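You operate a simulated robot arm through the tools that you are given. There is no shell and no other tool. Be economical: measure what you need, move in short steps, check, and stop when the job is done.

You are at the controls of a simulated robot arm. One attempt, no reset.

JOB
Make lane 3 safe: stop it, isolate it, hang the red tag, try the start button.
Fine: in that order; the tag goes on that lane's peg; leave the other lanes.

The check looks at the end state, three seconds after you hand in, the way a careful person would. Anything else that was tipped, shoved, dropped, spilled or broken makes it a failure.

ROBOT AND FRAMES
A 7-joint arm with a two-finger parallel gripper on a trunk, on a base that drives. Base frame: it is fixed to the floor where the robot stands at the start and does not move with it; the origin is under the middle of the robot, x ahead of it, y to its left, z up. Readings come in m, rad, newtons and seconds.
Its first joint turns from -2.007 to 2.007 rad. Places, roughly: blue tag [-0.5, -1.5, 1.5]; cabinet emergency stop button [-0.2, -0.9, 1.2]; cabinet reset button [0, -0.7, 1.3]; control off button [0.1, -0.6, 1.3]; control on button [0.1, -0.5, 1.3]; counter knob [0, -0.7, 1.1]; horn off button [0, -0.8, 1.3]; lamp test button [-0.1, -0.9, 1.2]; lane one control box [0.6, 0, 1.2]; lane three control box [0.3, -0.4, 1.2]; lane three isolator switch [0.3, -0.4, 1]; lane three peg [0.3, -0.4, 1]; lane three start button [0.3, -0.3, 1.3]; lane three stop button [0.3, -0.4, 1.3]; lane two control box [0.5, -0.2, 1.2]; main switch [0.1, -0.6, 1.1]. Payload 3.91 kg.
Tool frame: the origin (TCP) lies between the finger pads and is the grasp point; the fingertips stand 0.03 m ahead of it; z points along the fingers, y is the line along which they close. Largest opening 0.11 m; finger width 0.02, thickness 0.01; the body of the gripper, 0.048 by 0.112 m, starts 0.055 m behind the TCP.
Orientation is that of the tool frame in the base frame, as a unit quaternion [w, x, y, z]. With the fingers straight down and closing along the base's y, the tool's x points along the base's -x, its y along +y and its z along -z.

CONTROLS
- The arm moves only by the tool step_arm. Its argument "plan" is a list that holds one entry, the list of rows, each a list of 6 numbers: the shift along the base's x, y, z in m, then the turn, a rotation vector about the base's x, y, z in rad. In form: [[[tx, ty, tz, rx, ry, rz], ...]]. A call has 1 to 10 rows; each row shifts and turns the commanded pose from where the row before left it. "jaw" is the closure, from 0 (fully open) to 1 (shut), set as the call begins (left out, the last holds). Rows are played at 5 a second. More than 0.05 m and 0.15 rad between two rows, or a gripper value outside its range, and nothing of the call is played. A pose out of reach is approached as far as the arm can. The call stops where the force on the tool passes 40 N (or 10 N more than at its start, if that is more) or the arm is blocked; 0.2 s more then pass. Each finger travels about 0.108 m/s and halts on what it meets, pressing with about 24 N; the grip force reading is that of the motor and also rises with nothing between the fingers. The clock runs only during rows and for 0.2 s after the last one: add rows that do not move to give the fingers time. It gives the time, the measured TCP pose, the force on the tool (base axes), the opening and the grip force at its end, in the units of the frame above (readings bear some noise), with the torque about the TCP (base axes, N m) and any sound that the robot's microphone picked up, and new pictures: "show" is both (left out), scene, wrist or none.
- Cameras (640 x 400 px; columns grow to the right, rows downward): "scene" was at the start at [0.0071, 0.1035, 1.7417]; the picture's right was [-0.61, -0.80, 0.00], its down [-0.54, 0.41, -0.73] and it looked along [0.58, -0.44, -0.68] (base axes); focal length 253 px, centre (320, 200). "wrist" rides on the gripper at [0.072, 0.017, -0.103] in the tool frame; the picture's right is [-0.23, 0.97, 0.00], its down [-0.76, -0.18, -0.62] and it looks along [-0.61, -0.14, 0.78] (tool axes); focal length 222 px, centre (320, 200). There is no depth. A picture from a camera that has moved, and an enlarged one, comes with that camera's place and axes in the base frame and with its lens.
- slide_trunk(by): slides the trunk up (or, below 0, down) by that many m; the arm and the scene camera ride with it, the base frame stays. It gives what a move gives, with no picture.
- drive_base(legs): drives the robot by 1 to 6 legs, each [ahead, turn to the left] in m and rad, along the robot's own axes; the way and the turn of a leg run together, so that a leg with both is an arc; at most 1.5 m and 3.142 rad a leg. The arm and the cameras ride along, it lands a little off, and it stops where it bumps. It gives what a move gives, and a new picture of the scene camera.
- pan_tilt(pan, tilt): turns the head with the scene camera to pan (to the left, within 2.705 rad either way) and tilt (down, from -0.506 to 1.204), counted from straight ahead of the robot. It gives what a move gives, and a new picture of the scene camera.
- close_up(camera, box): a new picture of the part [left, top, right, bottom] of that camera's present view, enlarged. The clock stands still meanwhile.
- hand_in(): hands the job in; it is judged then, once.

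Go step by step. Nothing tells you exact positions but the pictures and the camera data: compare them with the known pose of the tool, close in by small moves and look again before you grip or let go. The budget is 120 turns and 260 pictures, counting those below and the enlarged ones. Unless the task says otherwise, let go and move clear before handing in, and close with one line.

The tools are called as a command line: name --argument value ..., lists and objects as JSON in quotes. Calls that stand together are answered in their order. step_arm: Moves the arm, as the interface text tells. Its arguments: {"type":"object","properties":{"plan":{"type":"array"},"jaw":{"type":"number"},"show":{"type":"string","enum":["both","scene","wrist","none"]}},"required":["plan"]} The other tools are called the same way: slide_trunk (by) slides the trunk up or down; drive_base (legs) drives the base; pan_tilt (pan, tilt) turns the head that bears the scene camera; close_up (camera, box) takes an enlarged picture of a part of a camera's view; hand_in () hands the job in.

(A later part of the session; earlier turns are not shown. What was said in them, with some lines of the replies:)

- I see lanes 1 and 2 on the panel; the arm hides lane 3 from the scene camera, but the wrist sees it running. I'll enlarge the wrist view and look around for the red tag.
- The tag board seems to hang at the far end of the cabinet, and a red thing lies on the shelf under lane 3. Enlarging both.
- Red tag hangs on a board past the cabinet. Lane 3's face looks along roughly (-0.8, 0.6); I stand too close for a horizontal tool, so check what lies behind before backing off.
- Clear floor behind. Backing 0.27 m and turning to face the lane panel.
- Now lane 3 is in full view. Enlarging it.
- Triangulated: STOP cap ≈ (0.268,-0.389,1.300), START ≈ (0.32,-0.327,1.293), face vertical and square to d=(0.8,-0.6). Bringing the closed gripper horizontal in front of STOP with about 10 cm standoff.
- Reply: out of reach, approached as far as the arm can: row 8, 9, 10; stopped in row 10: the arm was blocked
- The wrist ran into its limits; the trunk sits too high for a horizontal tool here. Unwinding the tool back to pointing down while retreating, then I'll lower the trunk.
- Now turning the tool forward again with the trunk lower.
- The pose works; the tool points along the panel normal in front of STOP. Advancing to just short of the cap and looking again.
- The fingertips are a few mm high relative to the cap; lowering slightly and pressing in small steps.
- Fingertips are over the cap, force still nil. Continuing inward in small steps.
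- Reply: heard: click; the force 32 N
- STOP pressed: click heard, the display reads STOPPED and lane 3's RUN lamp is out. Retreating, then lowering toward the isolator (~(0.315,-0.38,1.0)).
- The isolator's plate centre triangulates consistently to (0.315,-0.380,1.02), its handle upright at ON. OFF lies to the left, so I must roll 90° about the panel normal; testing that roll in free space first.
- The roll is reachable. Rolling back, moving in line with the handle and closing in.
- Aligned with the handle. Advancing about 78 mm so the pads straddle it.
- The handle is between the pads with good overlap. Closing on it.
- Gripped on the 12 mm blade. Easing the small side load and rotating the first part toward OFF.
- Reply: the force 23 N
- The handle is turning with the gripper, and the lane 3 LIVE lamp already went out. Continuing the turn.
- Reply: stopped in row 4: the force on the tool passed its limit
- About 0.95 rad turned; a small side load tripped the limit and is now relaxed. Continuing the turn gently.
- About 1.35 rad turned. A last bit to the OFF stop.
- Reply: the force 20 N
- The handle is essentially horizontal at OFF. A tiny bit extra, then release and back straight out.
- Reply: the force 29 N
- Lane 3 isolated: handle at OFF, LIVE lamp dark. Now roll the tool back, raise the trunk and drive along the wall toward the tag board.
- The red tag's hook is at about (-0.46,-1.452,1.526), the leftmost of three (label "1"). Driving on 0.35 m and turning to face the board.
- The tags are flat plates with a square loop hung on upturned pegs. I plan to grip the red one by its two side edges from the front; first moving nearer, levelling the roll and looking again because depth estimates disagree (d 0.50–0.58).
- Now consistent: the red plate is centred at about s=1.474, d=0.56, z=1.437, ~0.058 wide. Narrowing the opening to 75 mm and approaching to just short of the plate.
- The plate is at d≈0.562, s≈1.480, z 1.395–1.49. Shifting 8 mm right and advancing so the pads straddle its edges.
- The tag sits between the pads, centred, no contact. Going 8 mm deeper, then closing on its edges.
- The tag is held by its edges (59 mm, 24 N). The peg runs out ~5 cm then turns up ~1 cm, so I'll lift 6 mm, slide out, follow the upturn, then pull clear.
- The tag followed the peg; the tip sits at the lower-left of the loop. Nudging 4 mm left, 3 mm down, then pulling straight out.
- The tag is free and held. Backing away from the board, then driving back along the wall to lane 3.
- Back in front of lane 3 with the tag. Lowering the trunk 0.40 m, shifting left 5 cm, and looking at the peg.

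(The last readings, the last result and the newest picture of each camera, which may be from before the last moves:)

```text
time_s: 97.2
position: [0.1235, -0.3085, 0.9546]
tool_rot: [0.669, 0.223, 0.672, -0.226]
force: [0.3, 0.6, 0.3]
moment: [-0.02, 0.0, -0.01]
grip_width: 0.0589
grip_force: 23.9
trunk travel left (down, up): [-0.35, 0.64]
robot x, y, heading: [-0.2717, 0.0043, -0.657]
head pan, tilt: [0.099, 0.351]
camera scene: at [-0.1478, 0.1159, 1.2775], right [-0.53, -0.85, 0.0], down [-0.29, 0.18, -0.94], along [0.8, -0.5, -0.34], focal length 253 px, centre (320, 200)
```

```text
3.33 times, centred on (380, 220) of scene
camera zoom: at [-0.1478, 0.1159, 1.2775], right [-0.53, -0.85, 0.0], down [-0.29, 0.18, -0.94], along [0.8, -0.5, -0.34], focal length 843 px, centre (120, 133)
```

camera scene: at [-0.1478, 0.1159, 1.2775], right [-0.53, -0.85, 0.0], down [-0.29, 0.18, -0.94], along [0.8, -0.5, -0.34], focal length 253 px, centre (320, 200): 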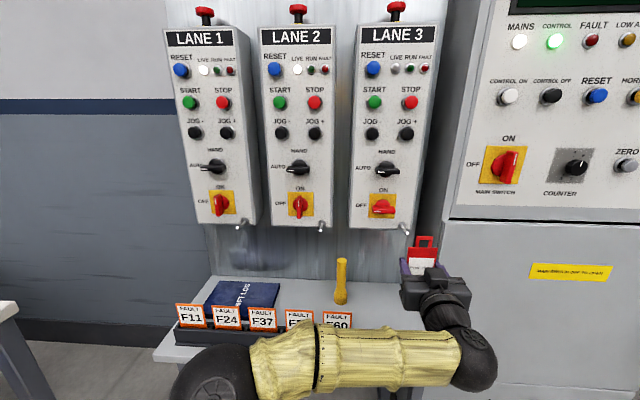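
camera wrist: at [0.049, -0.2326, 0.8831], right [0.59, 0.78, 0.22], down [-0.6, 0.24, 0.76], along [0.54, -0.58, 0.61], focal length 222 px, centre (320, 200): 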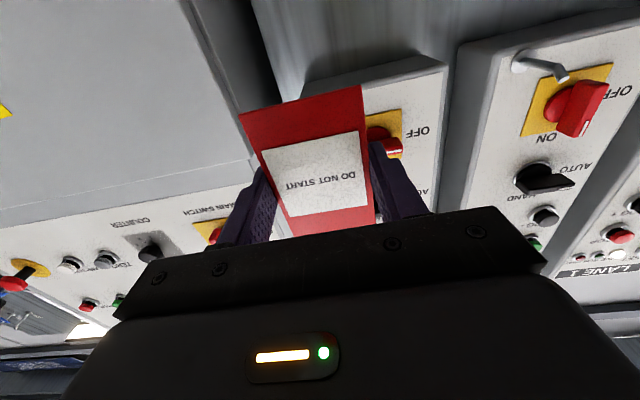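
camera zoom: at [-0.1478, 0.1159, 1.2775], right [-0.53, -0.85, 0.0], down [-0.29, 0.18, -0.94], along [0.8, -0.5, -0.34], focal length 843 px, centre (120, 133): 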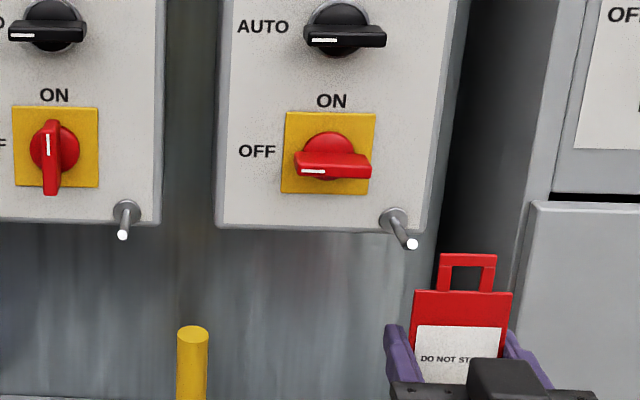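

Peg tip is at about s=0.171, d=0.411, z≈0.976; the loop is centred at the same s. Lowering so the loop faces the tip and advancing to just short of it.

step_arm --plan '[[[0, 0, -0.016, 0, 0, 0], [0, 0, -0.016, 0, 0, 0], [0.024, -0.018, 0, 0, 0, 0], [0.024, -0.018, 0, 0, 0, 0], [0.02, -0.015, 0, 0, 0, 0], [0, 0, 0, 0, 0, 0]]]'

close_up --camera "scene" --box '[360, 190, 450, 270]'

```text
time_s: 98.6
position: [0.1919, -0.3594, 0.9228]
tool_rot: [0.669, 0.223, 0.672, -0.227]
force: [-0.4, -0.2, -0.2]
moment: [-0.01, 0.01, 0.01]
grip_width: 0.0587
grip_force: 23.8
trunk travel left (down, up): [-0.35, 0.64]
robot x, y, heading: [-0.2722, 0.0081, -0.655]
head pan, tilt: [0.099, 0.351]
camera scene: at [-0.1476, 0.1158, 1.2775], right [-0.53, -0.85, 0.0], down [-0.29, 0.18, -0.94], along [0.8, -0.5, -0.34], focal length 253 px, centre (320, 200)
camera wrist: at [0.1179, -0.2841, 0.8511], right [0.59, 0.78, 0.22], down [-0.6, 0.24, 0.76], along [0.54, -0.58, 0.61], focal length 222 px, centre (320, 200)
```

scene: 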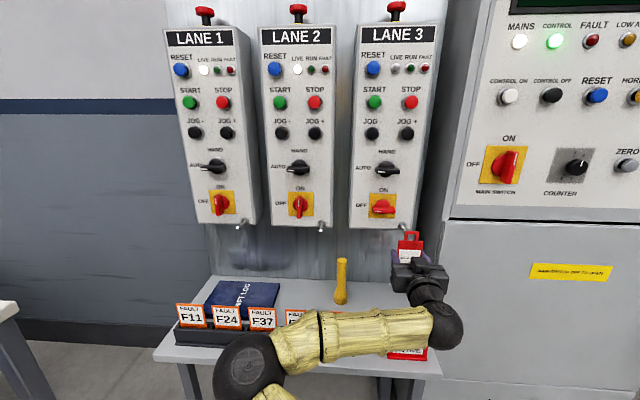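
wrist: 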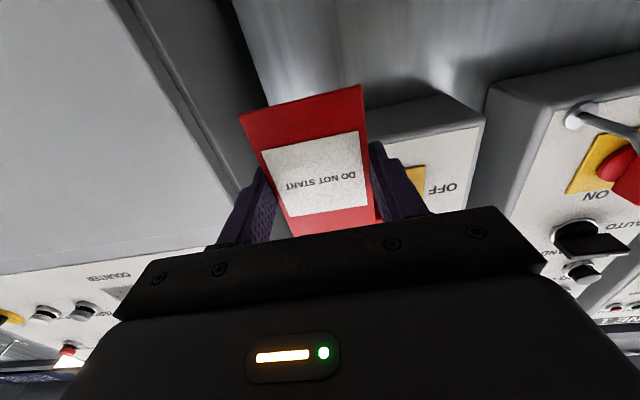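

```text
5.00 times, centred on (405, 230) of scene
camera zoom: at [-0.1476, 0.1158, 1.2775], right [-0.53, -0.85, 0.0], down [-0.29, 0.18, -0.94], along [0.8, -0.5, -0.34], focal length 1264 px, centre (-105, 50)
```

zoom: 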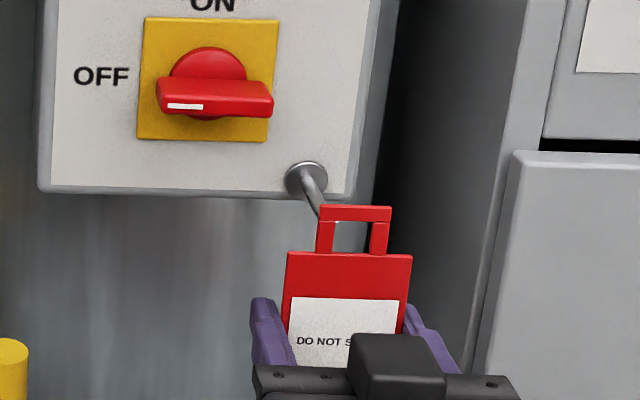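

The tag is just in front of the tip; projecting ahead, the loop needs 2.5 mm left and 4 mm lower. Correcting, threading over the tip and following the bend down.

step_arm --plan '[[[0.0015, 0.002, -0.004, 0, 0, 0], [0.0128, -0.0096, 0, 0, 0, 0], [0.0136, -0.0102, 0, 0, 0, 0], [0, 0, 0, 0, 0, 0]]]'

close_up --camera "scene" --box '[360, 190, 450, 270]'

```text
time_s: 99.6
position: [0.2208, -0.3769, 0.9184]
tool_rot: [0.669, 0.222, 0.672, -0.226]
force: [-0.3, 0.3, -0.3]
moment: [0.01, 0.0, 0.03]
grip_width: 0.0588
grip_force: 23.8
trunk travel left (down, up): [-0.35, 0.64]
robot x, y, heading: [-0.2726, 0.0065, -0.66]
head pan, tilt: [0.099, 0.351]
camera scene: at [-0.1477, 0.1158, 1.2775], right [-0.53, -0.85, 0.0], down [-0.29, 0.18, -0.94], along [0.8, -0.5, -0.34], focal length 253 px, centre (320, 200)
camera wrist: at [0.1461, -0.3016, 0.8474], right [0.59, 0.78, 0.22], down [-0.6, 0.24, 0.76], along [0.54, -0.58, 0.61], focal length 222 px, centre (320, 200)
```

scene: 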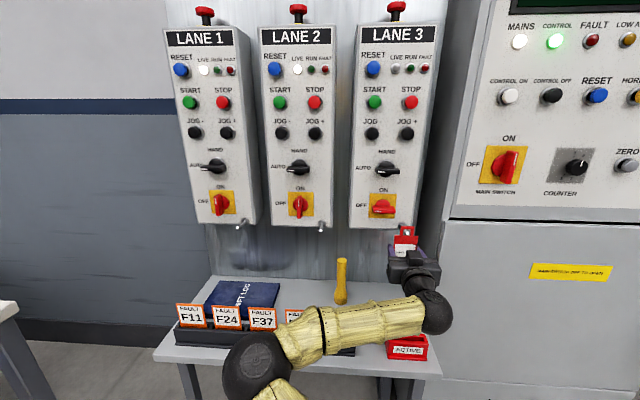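
wrist: 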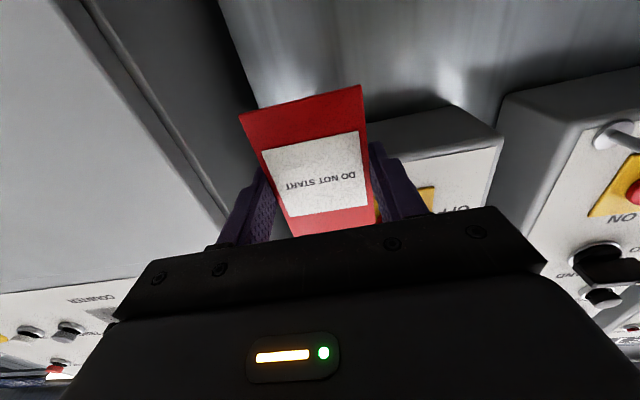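

```text
5.00 times, centred on (405, 230) of scene
camera zoom: at [-0.1477, 0.1158, 1.2775], right [-0.53, -0.85, 0.0], down [-0.29, 0.18, -0.94], along [0.8, -0.5, -0.34], focal length 1264 px, centre (-105, 50)
```

zoom: 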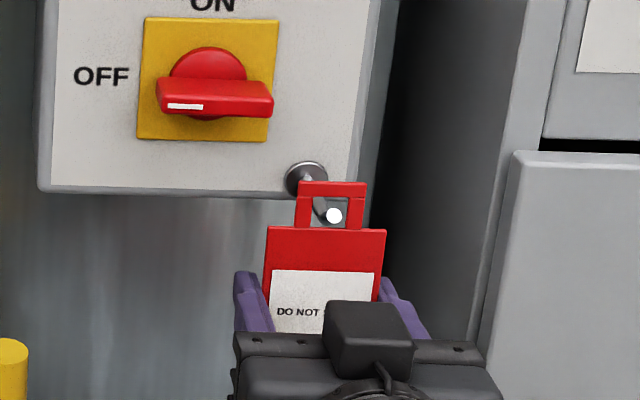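

The peg tip is through the loop. Following the bend down and sliding further on.

step_arm --plan '[[[0.0048, -0.0036, -0.003, 0, 0, 0], [0.0048, -0.0036, -0.004, 0, 0, 0], [0.008, -0.006, -0.003, 0, 0, 0], [0.008, -0.006, 0, 0, 0, 0], [0, 0, 0, 0, 0, 0]]]'

close_up --camera "scene" --box '[360, 190, 450, 270]'

```text
time_s: 100.8
position: [0.2451, -0.3963, 0.9091]
tool_rot: [0.669, 0.223, 0.672, -0.226]
force: [-0.3, -0.1, -0.2]
moment: [0.01, -0.03, -0.04]
grip_width: 0.0588
grip_force: 24.3
trunk travel left (down, up): [-0.35, 0.64]
robot x, y, heading: [-0.2733, 0.0058, -0.655]
head pan, tilt: [0.099, 0.351]
camera scene: at [-0.1477, 0.1158, 1.2775], right [-0.53, -0.85, 0.0], down [-0.29, 0.18, -0.94], along [0.8, -0.5, -0.34], focal length 253 px, centre (320, 200)
camera wrist: at [0.1713, -0.3213, 0.8371], right [0.59, 0.78, 0.22], down [-0.6, 0.24, 0.76], along [0.54, -0.58, 0.61], focal length 222 px, centre (320, 200)
```

scene: 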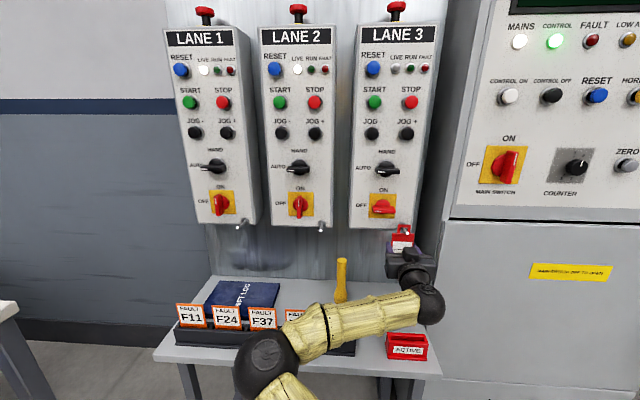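
wrist: 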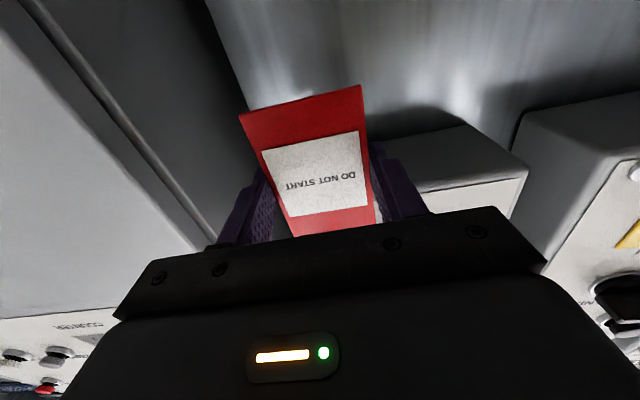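

```text
5.00 times, centred on (405, 230) of scene
camera zoom: at [-0.1477, 0.1158, 1.2775], right [-0.53, -0.85, 0.0], down [-0.29, 0.18, -0.94], along [0.8, -0.5, -0.34], focal length 1264 px, centre (-105, 50)
```

zoom: 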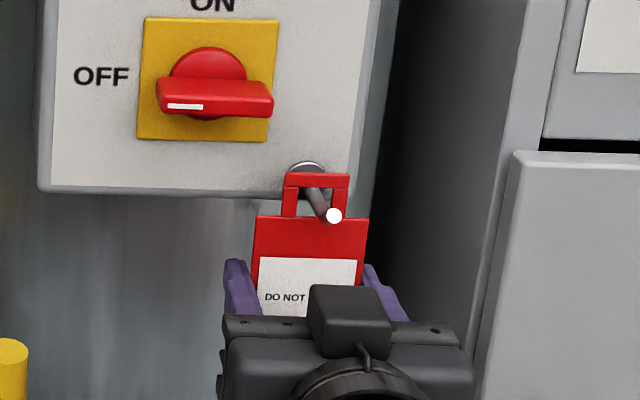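

The peg runs through the loop with the upturn well in front. Lowering until the bar rests on the peg.

step_arm --plan '[[[0.0024, -0.0018, -0.003, 0, 0, 0], [0.0024, -0.0018, -0.002, 0, 0, 0], [0, 0, -0.002, 0, 0, 0], [0, 0, 0, 0, 0, 0]]]' --show "none"

close_up --camera "scene" --box '[375, 205, 435, 255]'

```text
time_s: 101.8
position: [0.2499, -0.3997, 0.9033]
tool_rot: [0.67, 0.222, 0.671, -0.225]
force: [1.9, -1.6, 6.7]
moment: [0.04, 0.07, -0.02]
grip_width: 0.0587
grip_force: 24.0
trunk travel left (down, up): [-0.35, 0.64]
robot x, y, heading: [-0.2749, 0.0106, -0.658]
head pan, tilt: [0.099, 0.351]
```

```text
8.00 times, centred on (405, 230) of scene
camera zoom: at [-0.1481, 0.1162, 1.2776], right [-0.53, -0.85, 0.0], down [-0.29, 0.18, -0.94], along [0.8, -0.5, -0.34], focal length 2023 px, centre (-360, -40)
```

zoom: 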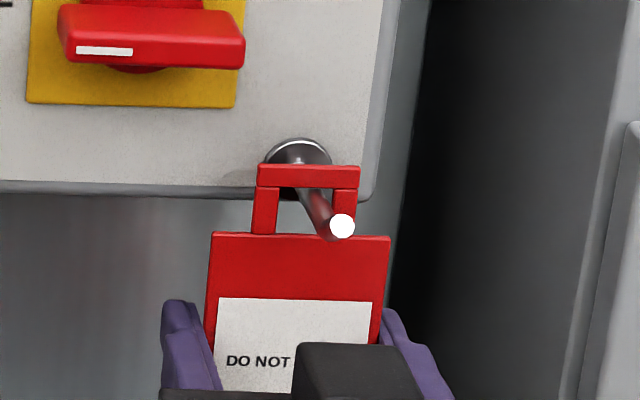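

The peg now carries the tag (+6.7 N). Easing up 1 mm and opening slightly to release.

step_arm --plan '[[[0, 0, 0.001, 0, 0, 0], [0, 0, 0, 0, 0, 0], [0, 0, 0, 0, 0, 0]]]' --jaw 0.3

close_up --camera "scene" --box '[375, 205, 435, 255]'

```text
time_s: 102.6
position: [0.2504, -0.4002, 0.903]
tool_rot: [0.669, 0.223, 0.672, -0.225]
force: [-0.5, 0.2, -0.4]
moment: [0.03, 0.01, 0.0]
grip_width: 0.077
grip_force: 0.1
trunk travel left (down, up): [-0.35, 0.64]
robot x, y, heading: [-0.274, 0.007, -0.655]
head pan, tilt: [0.099, 0.351]
camera scene: at [-0.1477, 0.1159, 1.2775], right [-0.53, -0.85, 0.0], down [-0.29, 0.18, -0.94], along [0.8, -0.5, -0.34], focal length 253 px, centre (320, 200)
camera wrist: at [0.1758, -0.3243, 0.8312], right [0.59, 0.78, 0.22], down [-0.6, 0.24, 0.76], along [0.54, -0.58, 0.61], focal length 222 px, centre (320, 200)
```

scene: 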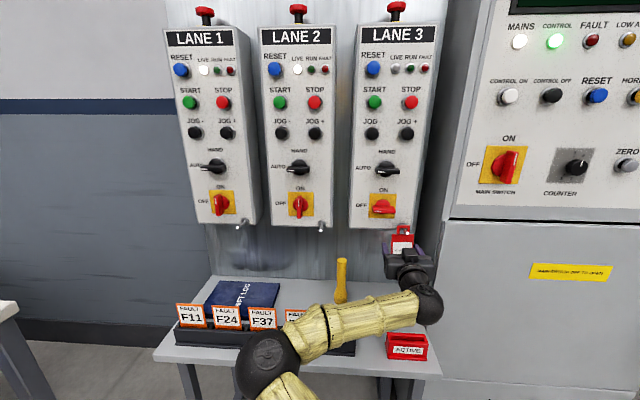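
wrist: 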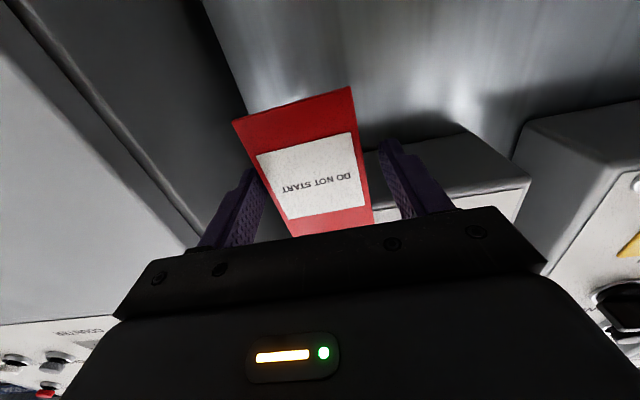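

```text
8.00 times, centred on (405, 230) of scene
camera zoom: at [-0.1477, 0.1159, 1.2775], right [-0.53, -0.85, 0.0], down [-0.29, 0.18, -0.94], along [0.8, -0.5, -0.34], focal length 2023 px, centre (-360, -40)
```

zoom: 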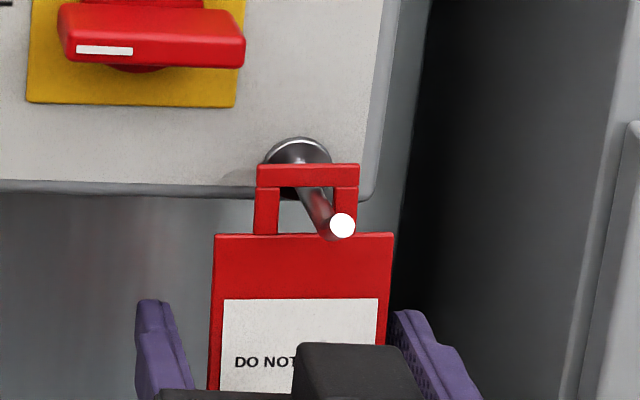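

The tag hangs freely on the lane 3 peg. Centring the open fingers by 4 mm and backing straight out.

step_arm --plan '[[[-0.0024, -0.0032, 0, 0, 0, 0], [-0.016, 0.012, 0, 0, 0, 0], [-0.016, 0.012, 0, 0, 0, 0], [-0.032, 0.024, 0, 0, 0, 0], [-0.032, 0.024, 0, 0, 0, 0], [-0.032, 0.024, 0, 0, 0, 0]]]'

close_up --camera "scene" --box '[360, 190, 450, 270]'

```text
time_s: 104.0
position: [0.1239, -0.3098, 0.9062]
tool_rot: [0.668, 0.223, 0.673, -0.226]
force: [0.2, 0.4, 0.3]
moment: [-0.01, -0.01, 0.01]
grip_width: 0.0769
grip_force: 0.1
out of reach, approached as far as the arm can: row 6
trunk travel left (down, up): [-0.35, 0.64]
robot x, y, heading: [-0.2763, 0.0071, -0.651]
head pan, tilt: [0.099, 0.351]
camera scene: at [-0.1476, 0.1157, 1.2775], right [-0.53, -0.85, 0.0], down [-0.29, 0.18, -0.94], along [0.8, -0.5, -0.34], focal length 253 px, centre (320, 200)
camera wrist: at [0.0496, -0.2347, 0.8345], right [0.59, 0.78, 0.22], down [-0.6, 0.24, 0.76], along [0.54, -0.58, 0.61], focal length 222 px, centre (320, 200)
```

scene: 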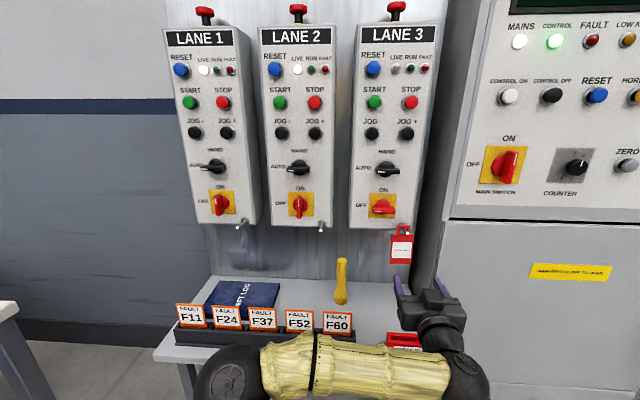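
wrist: 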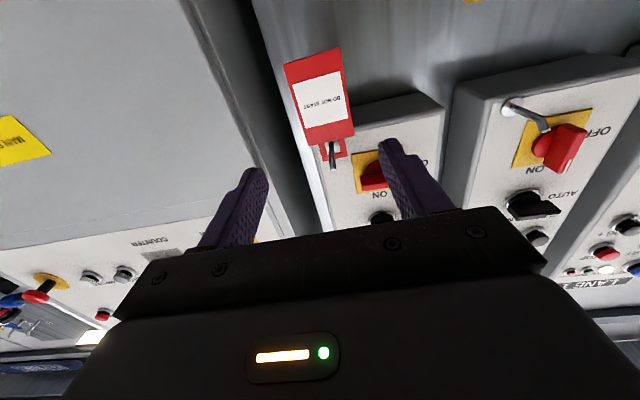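

```text
5.00 times, centred on (405, 230) of scene
camera zoom: at [-0.1476, 0.1157, 1.2775], right [-0.53, -0.85, 0.0], down [-0.29, 0.18, -0.94], along [0.8, -0.5, -0.34], focal length 1264 px, centre (-105, 50)
```

zoom: 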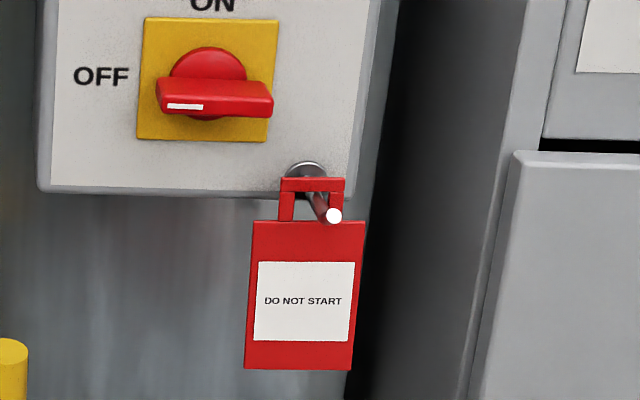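

The red tag hangs properly, lane 3 still at OFF. Now raising and moving left to face START (s≈0.072, z≈1.284) with fingers closed.

slide_trunk --by 0.3

step_arm --plan '[[[0.0152, 0.0203, 0.02, 0, 0, 0], [0.0152, 0.0203, 0.02, 0, 0, 0], [0.0152, 0.0203, 0.02, 0, 0, 0], [0.0152, 0.0203, 0.018, 0, 0, 0], [0.04, -0.03, 0, 0, 0, 0], [0.02, -0.015, 0, 0, 0, 0]]]' --jaw 1

close_up --camera "wrist" --box '[220, 60, 420, 220]'

```text
time_s: 107.0
position: [0.1246, -0.3104, 1.2062]
tool_rot: [0.669, 0.222, 0.673, -0.226]
force: [-0.4, 0.1, -0.8]
moment: [-0.01, 0.02, 0.02]
grip_width: 0.0768
grip_force: 0.1
trunk travel left (down, up): [-0.65, 0.34]
robot x, y, heading: [-0.2729, 0.0091, -0.654]
head pan, tilt: [0.099, 0.351]
```

```text
time_s: 108.4
position: [0.2467, -0.2744, 1.2835]
tool_rot: [0.669, 0.223, 0.672, -0.225]
force: [0.3, -0.5, -0.6]
moment: [0.03, -0.02, 0.04]
grip_width: 0.0001
grip_force: 24.4
trunk travel left (down, up): [-0.65, 0.34]
robot x, y, heading: [-0.2743, 0.0125, -0.655]
head pan, tilt: [0.099, 0.351]
camera scene: at [-0.1473, 0.1154, 1.5775], right [-0.53, -0.85, 0.0], down [-0.29, 0.18, -0.94], along [0.8, -0.5, -0.34], focal length 253 px, centre (320, 200)
camera wrist: at [0.1722, -0.1986, 1.2122], right [0.59, 0.78, 0.22], down [-0.6, 0.24, 0.76], along [0.54, -0.58, 0.61], focal length 222 px, centre (320, 200)
```

scene: 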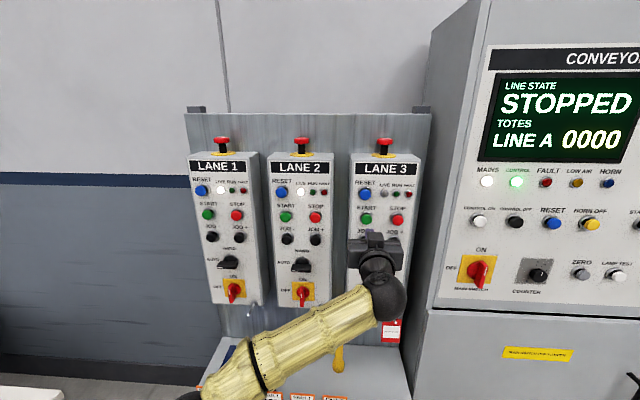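
wrist: 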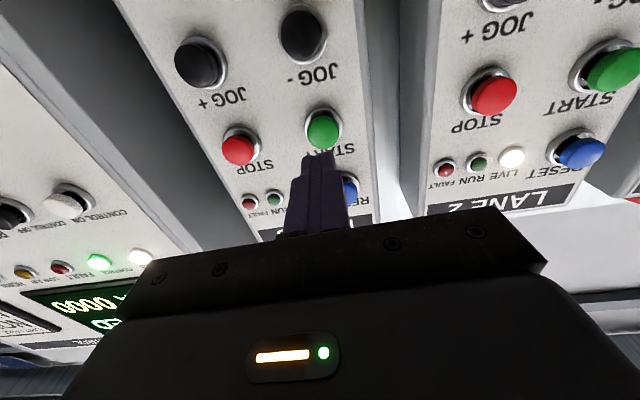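

```text
2.50 times, centred on (320, 140) of wrist
camera zoom: at [0.1722, -0.1986, 1.2122], right [0.59, 0.78, 0.22], down [-0.6, 0.24, 0.76], along [0.54, -0.58, 0.61], focal length 555 px, centre (320, 350)
```

zoom: 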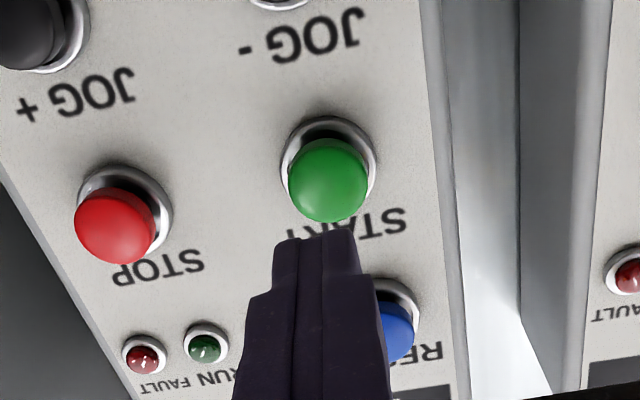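

START is dead ahead, aligned within a few mm. Advancing and pressing gently.

step_arm --plan '[[[0.02, -0.015, 0.003, 0, 0, 0], [0.02, -0.015, 0, 0, 0, 0], [0.008, -0.006, 0, 0, 0, 0], [0.003, -0.0023, 0, 0, 0, 0], [0.003, -0.0023, 0, 0, 0, 0], [0.003, -0.0023, 0, 0, 0, 0]]]'

```text
time_s: 109.8
position: [0.3022, -0.3167, 1.2878]
tool_rot: [0.67, 0.222, 0.672, -0.224]
force: [-3.4, 4.2, 0.5]
moment: [0.02, -0.02, 0.1]
grip_width: 0.0001
grip_force: 24.1
trunk travel left (down, up): [-0.65, 0.34]
robot x, y, heading: [-0.2706, 0.0057, -0.654]
head pan, tilt: [0.099, 0.351]
heard: click
camera scene: at [-0.1487, 0.1169, 1.5775], right [-0.53, -0.85, 0.0], down [-0.29, 0.18, -0.94], along [0.8, -0.5, -0.34], focal length 253 px, centre (320, 200)
camera wrist: at [0.2275, -0.2411, 1.216], right [0.59, 0.78, 0.22], down [-0.6, 0.24, 0.76], along [0.54, -0.58, 0.61], focal length 222 px, centre (320, 200)
```

scene: 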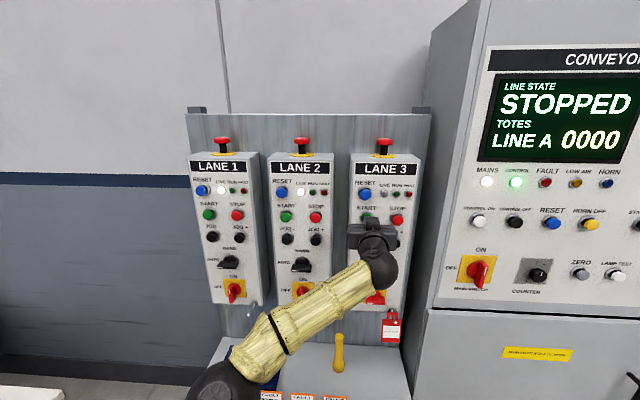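
wrist: 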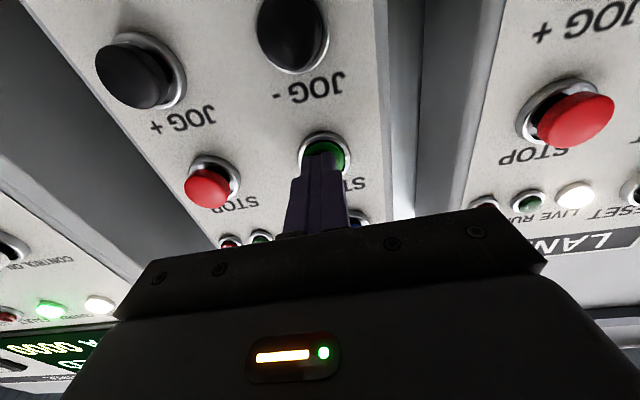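

A click and the line stays STOPPED. Pressing 3 mm more to be sure it is fully made, then backing off.

step_arm --plan '[[[0.0024, -0.0018, 0, 0, 0, 0], [0, 0, 0, 0, 0, 0], [-0.012, 0.009, 0, 0, 0, 0], [-0.03, 0.0225, 0, 0, 0, 0], [-0.036, 0.027, 0, 0, 0, 0], [-0.036, 0.027, 0, 0, 0, 0]]]'

close_up --camera "scene" --box '[170, 120, 450, 360]'

```text
time_s: 111.2
position: [0.189, -0.2328, 1.288]
tool_rot: [0.669, 0.223, 0.672, -0.226]
force: [0.0, -0.4, 0.3]
moment: [-0.03, 0.0, -0.01]
grip_width: 0.0
grip_force: 24.0
trunk travel left (down, up): [-0.65, 0.34]
robot x, y, heading: [-0.2761, 0.0055, -0.655]
head pan, tilt: [0.099, 0.351]
camera scene: at [-0.1483, 0.1165, 1.5775], right [-0.53, -0.85, 0.0], down [-0.29, 0.18, -0.94], along [0.8, -0.5, -0.34], focal length 253 px, centre (320, 200)
camera wrist: at [0.1142, -0.158, 1.2157], right [0.59, 0.78, 0.22], down [-0.6, 0.24, 0.76], along [0.54, -0.58, 0.61], focal length 222 px, centre (320, 200)
```

scene: 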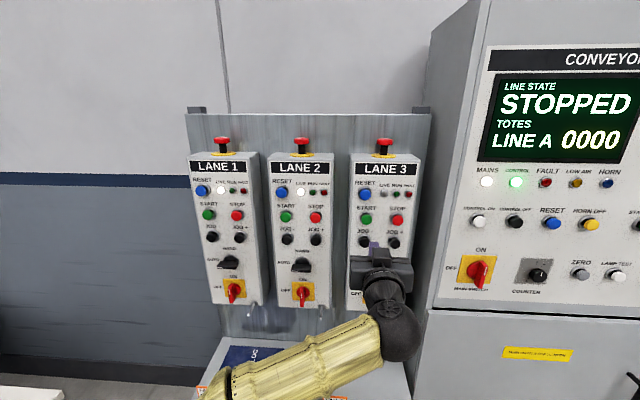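
wrist: 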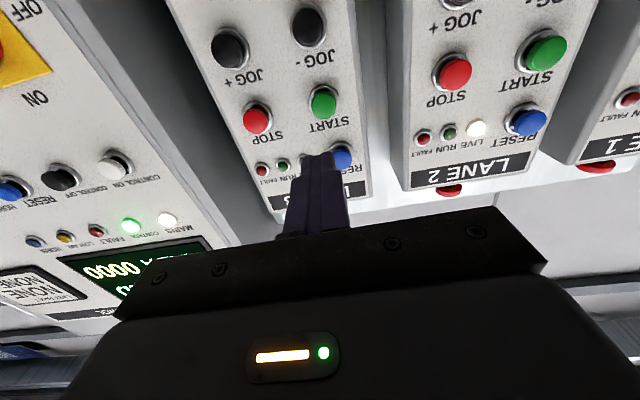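

```text
1.67 times, centred on (310, 240) of scene
camera zoom: at [-0.1483, 0.1165, 1.5775], right [-0.53, -0.85, 0.0], down [-0.29, 0.18, -0.94], along [0.8, -0.5, -0.34], focal length 422 px, centre (337, 133)
```

zoom: 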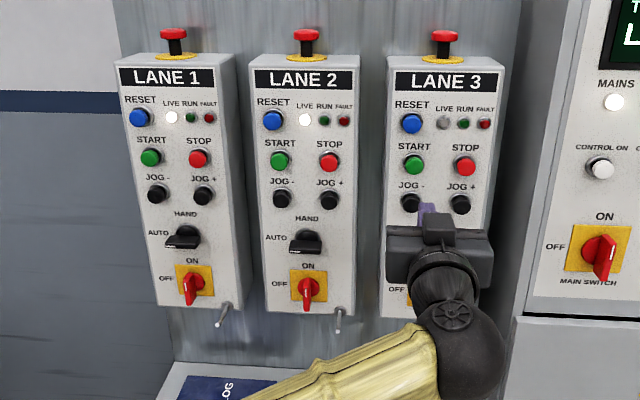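

The start button does nothing: LIVE and RUN stay dark. Backing the robot away for a last look at tag, isolator and shelf.

drive_base --legs '[[-0.3, 0]]'

close_up --camera "scene" --box '[200, 120, 440, 360]'

```text
time_s: 113.3
position: [-0.0516, -0.0504, 1.2869]
tool_rot: [0.668, 0.225, 0.671, -0.228]
force: [0.5, -1.1, 0.2]
moment: [0.02, 0.0, 0.01]
grip_width: 0.0
grip_force: 23.7
trunk travel left (down, up): [-0.65, 0.34]
robot x, y, heading: [-0.5127, 0.194, -0.661]
head pan, tilt: [0.099, 0.351]
camera scene: at [-0.3868, 0.3005, 1.5775], right [-0.53, -0.85, 0.0], down [-0.29, 0.18, -0.94], along [0.8, -0.5, -0.34], focal length 253 px, centre (320, 200)
```

scene: 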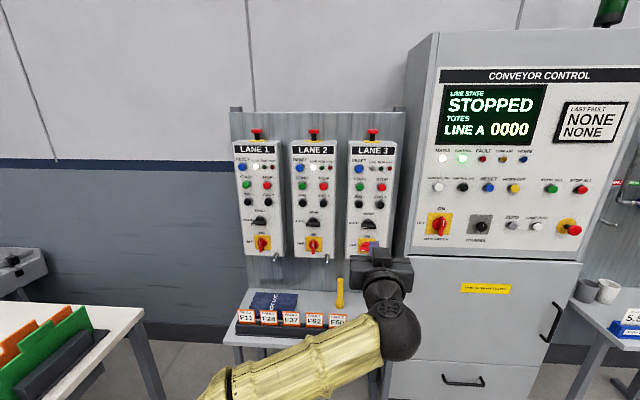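

```text
1.67 times, centred on (320, 240) of scene
camera zoom: at [-0.3868, 0.3005, 1.5775], right [-0.53, -0.85, 0.0], down [-0.29, 0.18, -0.94], along [0.8, -0.5, -0.34], focal length 422 px, centre (320, 133)
```

zoom: 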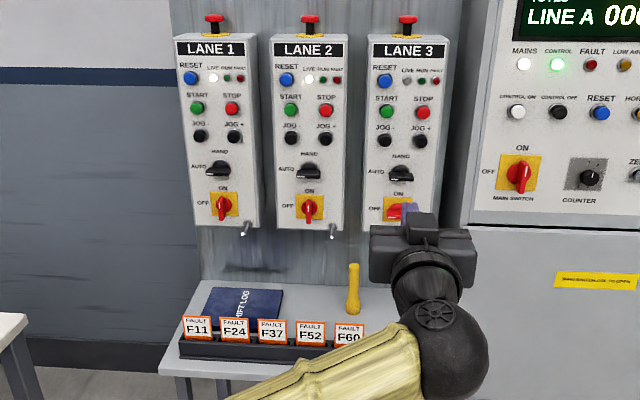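

The arm hides the tag; raising it along with the trunk for a clear check.

step_arm --plan '[[[0.024, 0.032, 0.03, 0, 0, 0], [0.024, 0.032, 0.03, 0, 0, 0], [0.024, 0.032, 0.03, 0, 0, 0], [0.0, 0.0, 0.03, 0, 0, 0]]]' --show "scene"

close_up --camera "scene" --box '[320, 200, 440, 320]'

```text
time_s: 114.3
position: [0.022, 0.045, 1.4091]
tool_rot: [0.669, 0.225, 0.671, -0.227]
force: [1.0, 0.0, -0.8]
moment: [0.02, 0.01, 0.01]
grip_width: 0.0
grip_force: 24.2
trunk travel left (down, up): [-0.65, 0.34]
robot x, y, heading: [-0.5137, 0.1931, -0.66]
head pan, tilt: [0.099, 0.351]
camera scene: at [-0.3869, 0.2999, 1.5775], right [-0.53, -0.85, 0.0], down [-0.29, 0.18, -0.94], along [0.8, -0.5, -0.34], focal length 253 px, centre (320, 200)
```

scene: 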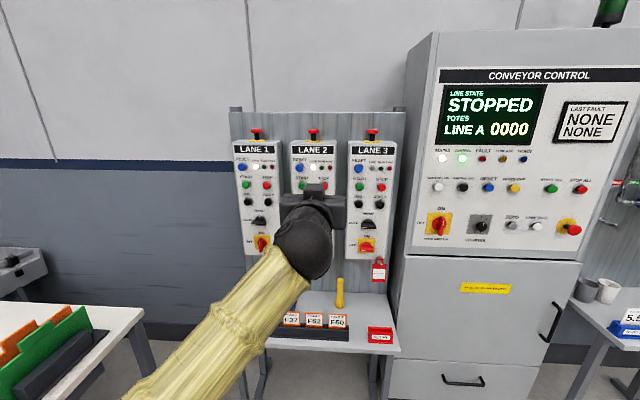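

```text
3.33 times, centred on (380, 260) of scene
camera zoom: at [-0.3869, 0.2999, 1.5775], right [-0.53, -0.85, 0.0], down [-0.29, 0.18, -0.94], along [0.8, -0.5, -0.34], focal length 843 px, centre (120, 0)
```

zoom: 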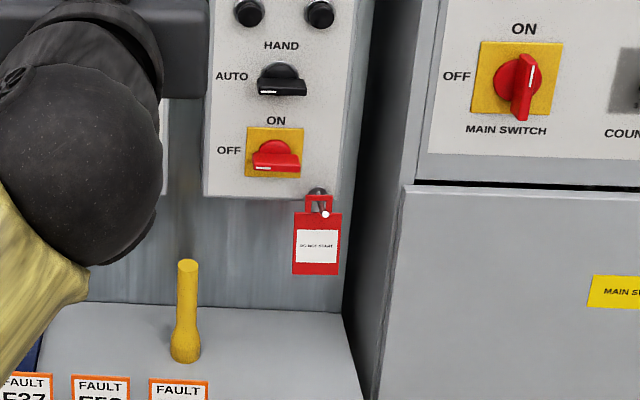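

Lane 3 is stopped, isolated at OFF and tagged on its own peg. The start press had no effect, and everything else looks undisturbed. Handing in.

hand_in

```text
The job is handed in.
```

Lane 3 is safe: I stopped it, turned its isolator to OFF, hung the red tag on its peg and tried START, which did nothing; the other lanes were left alone.
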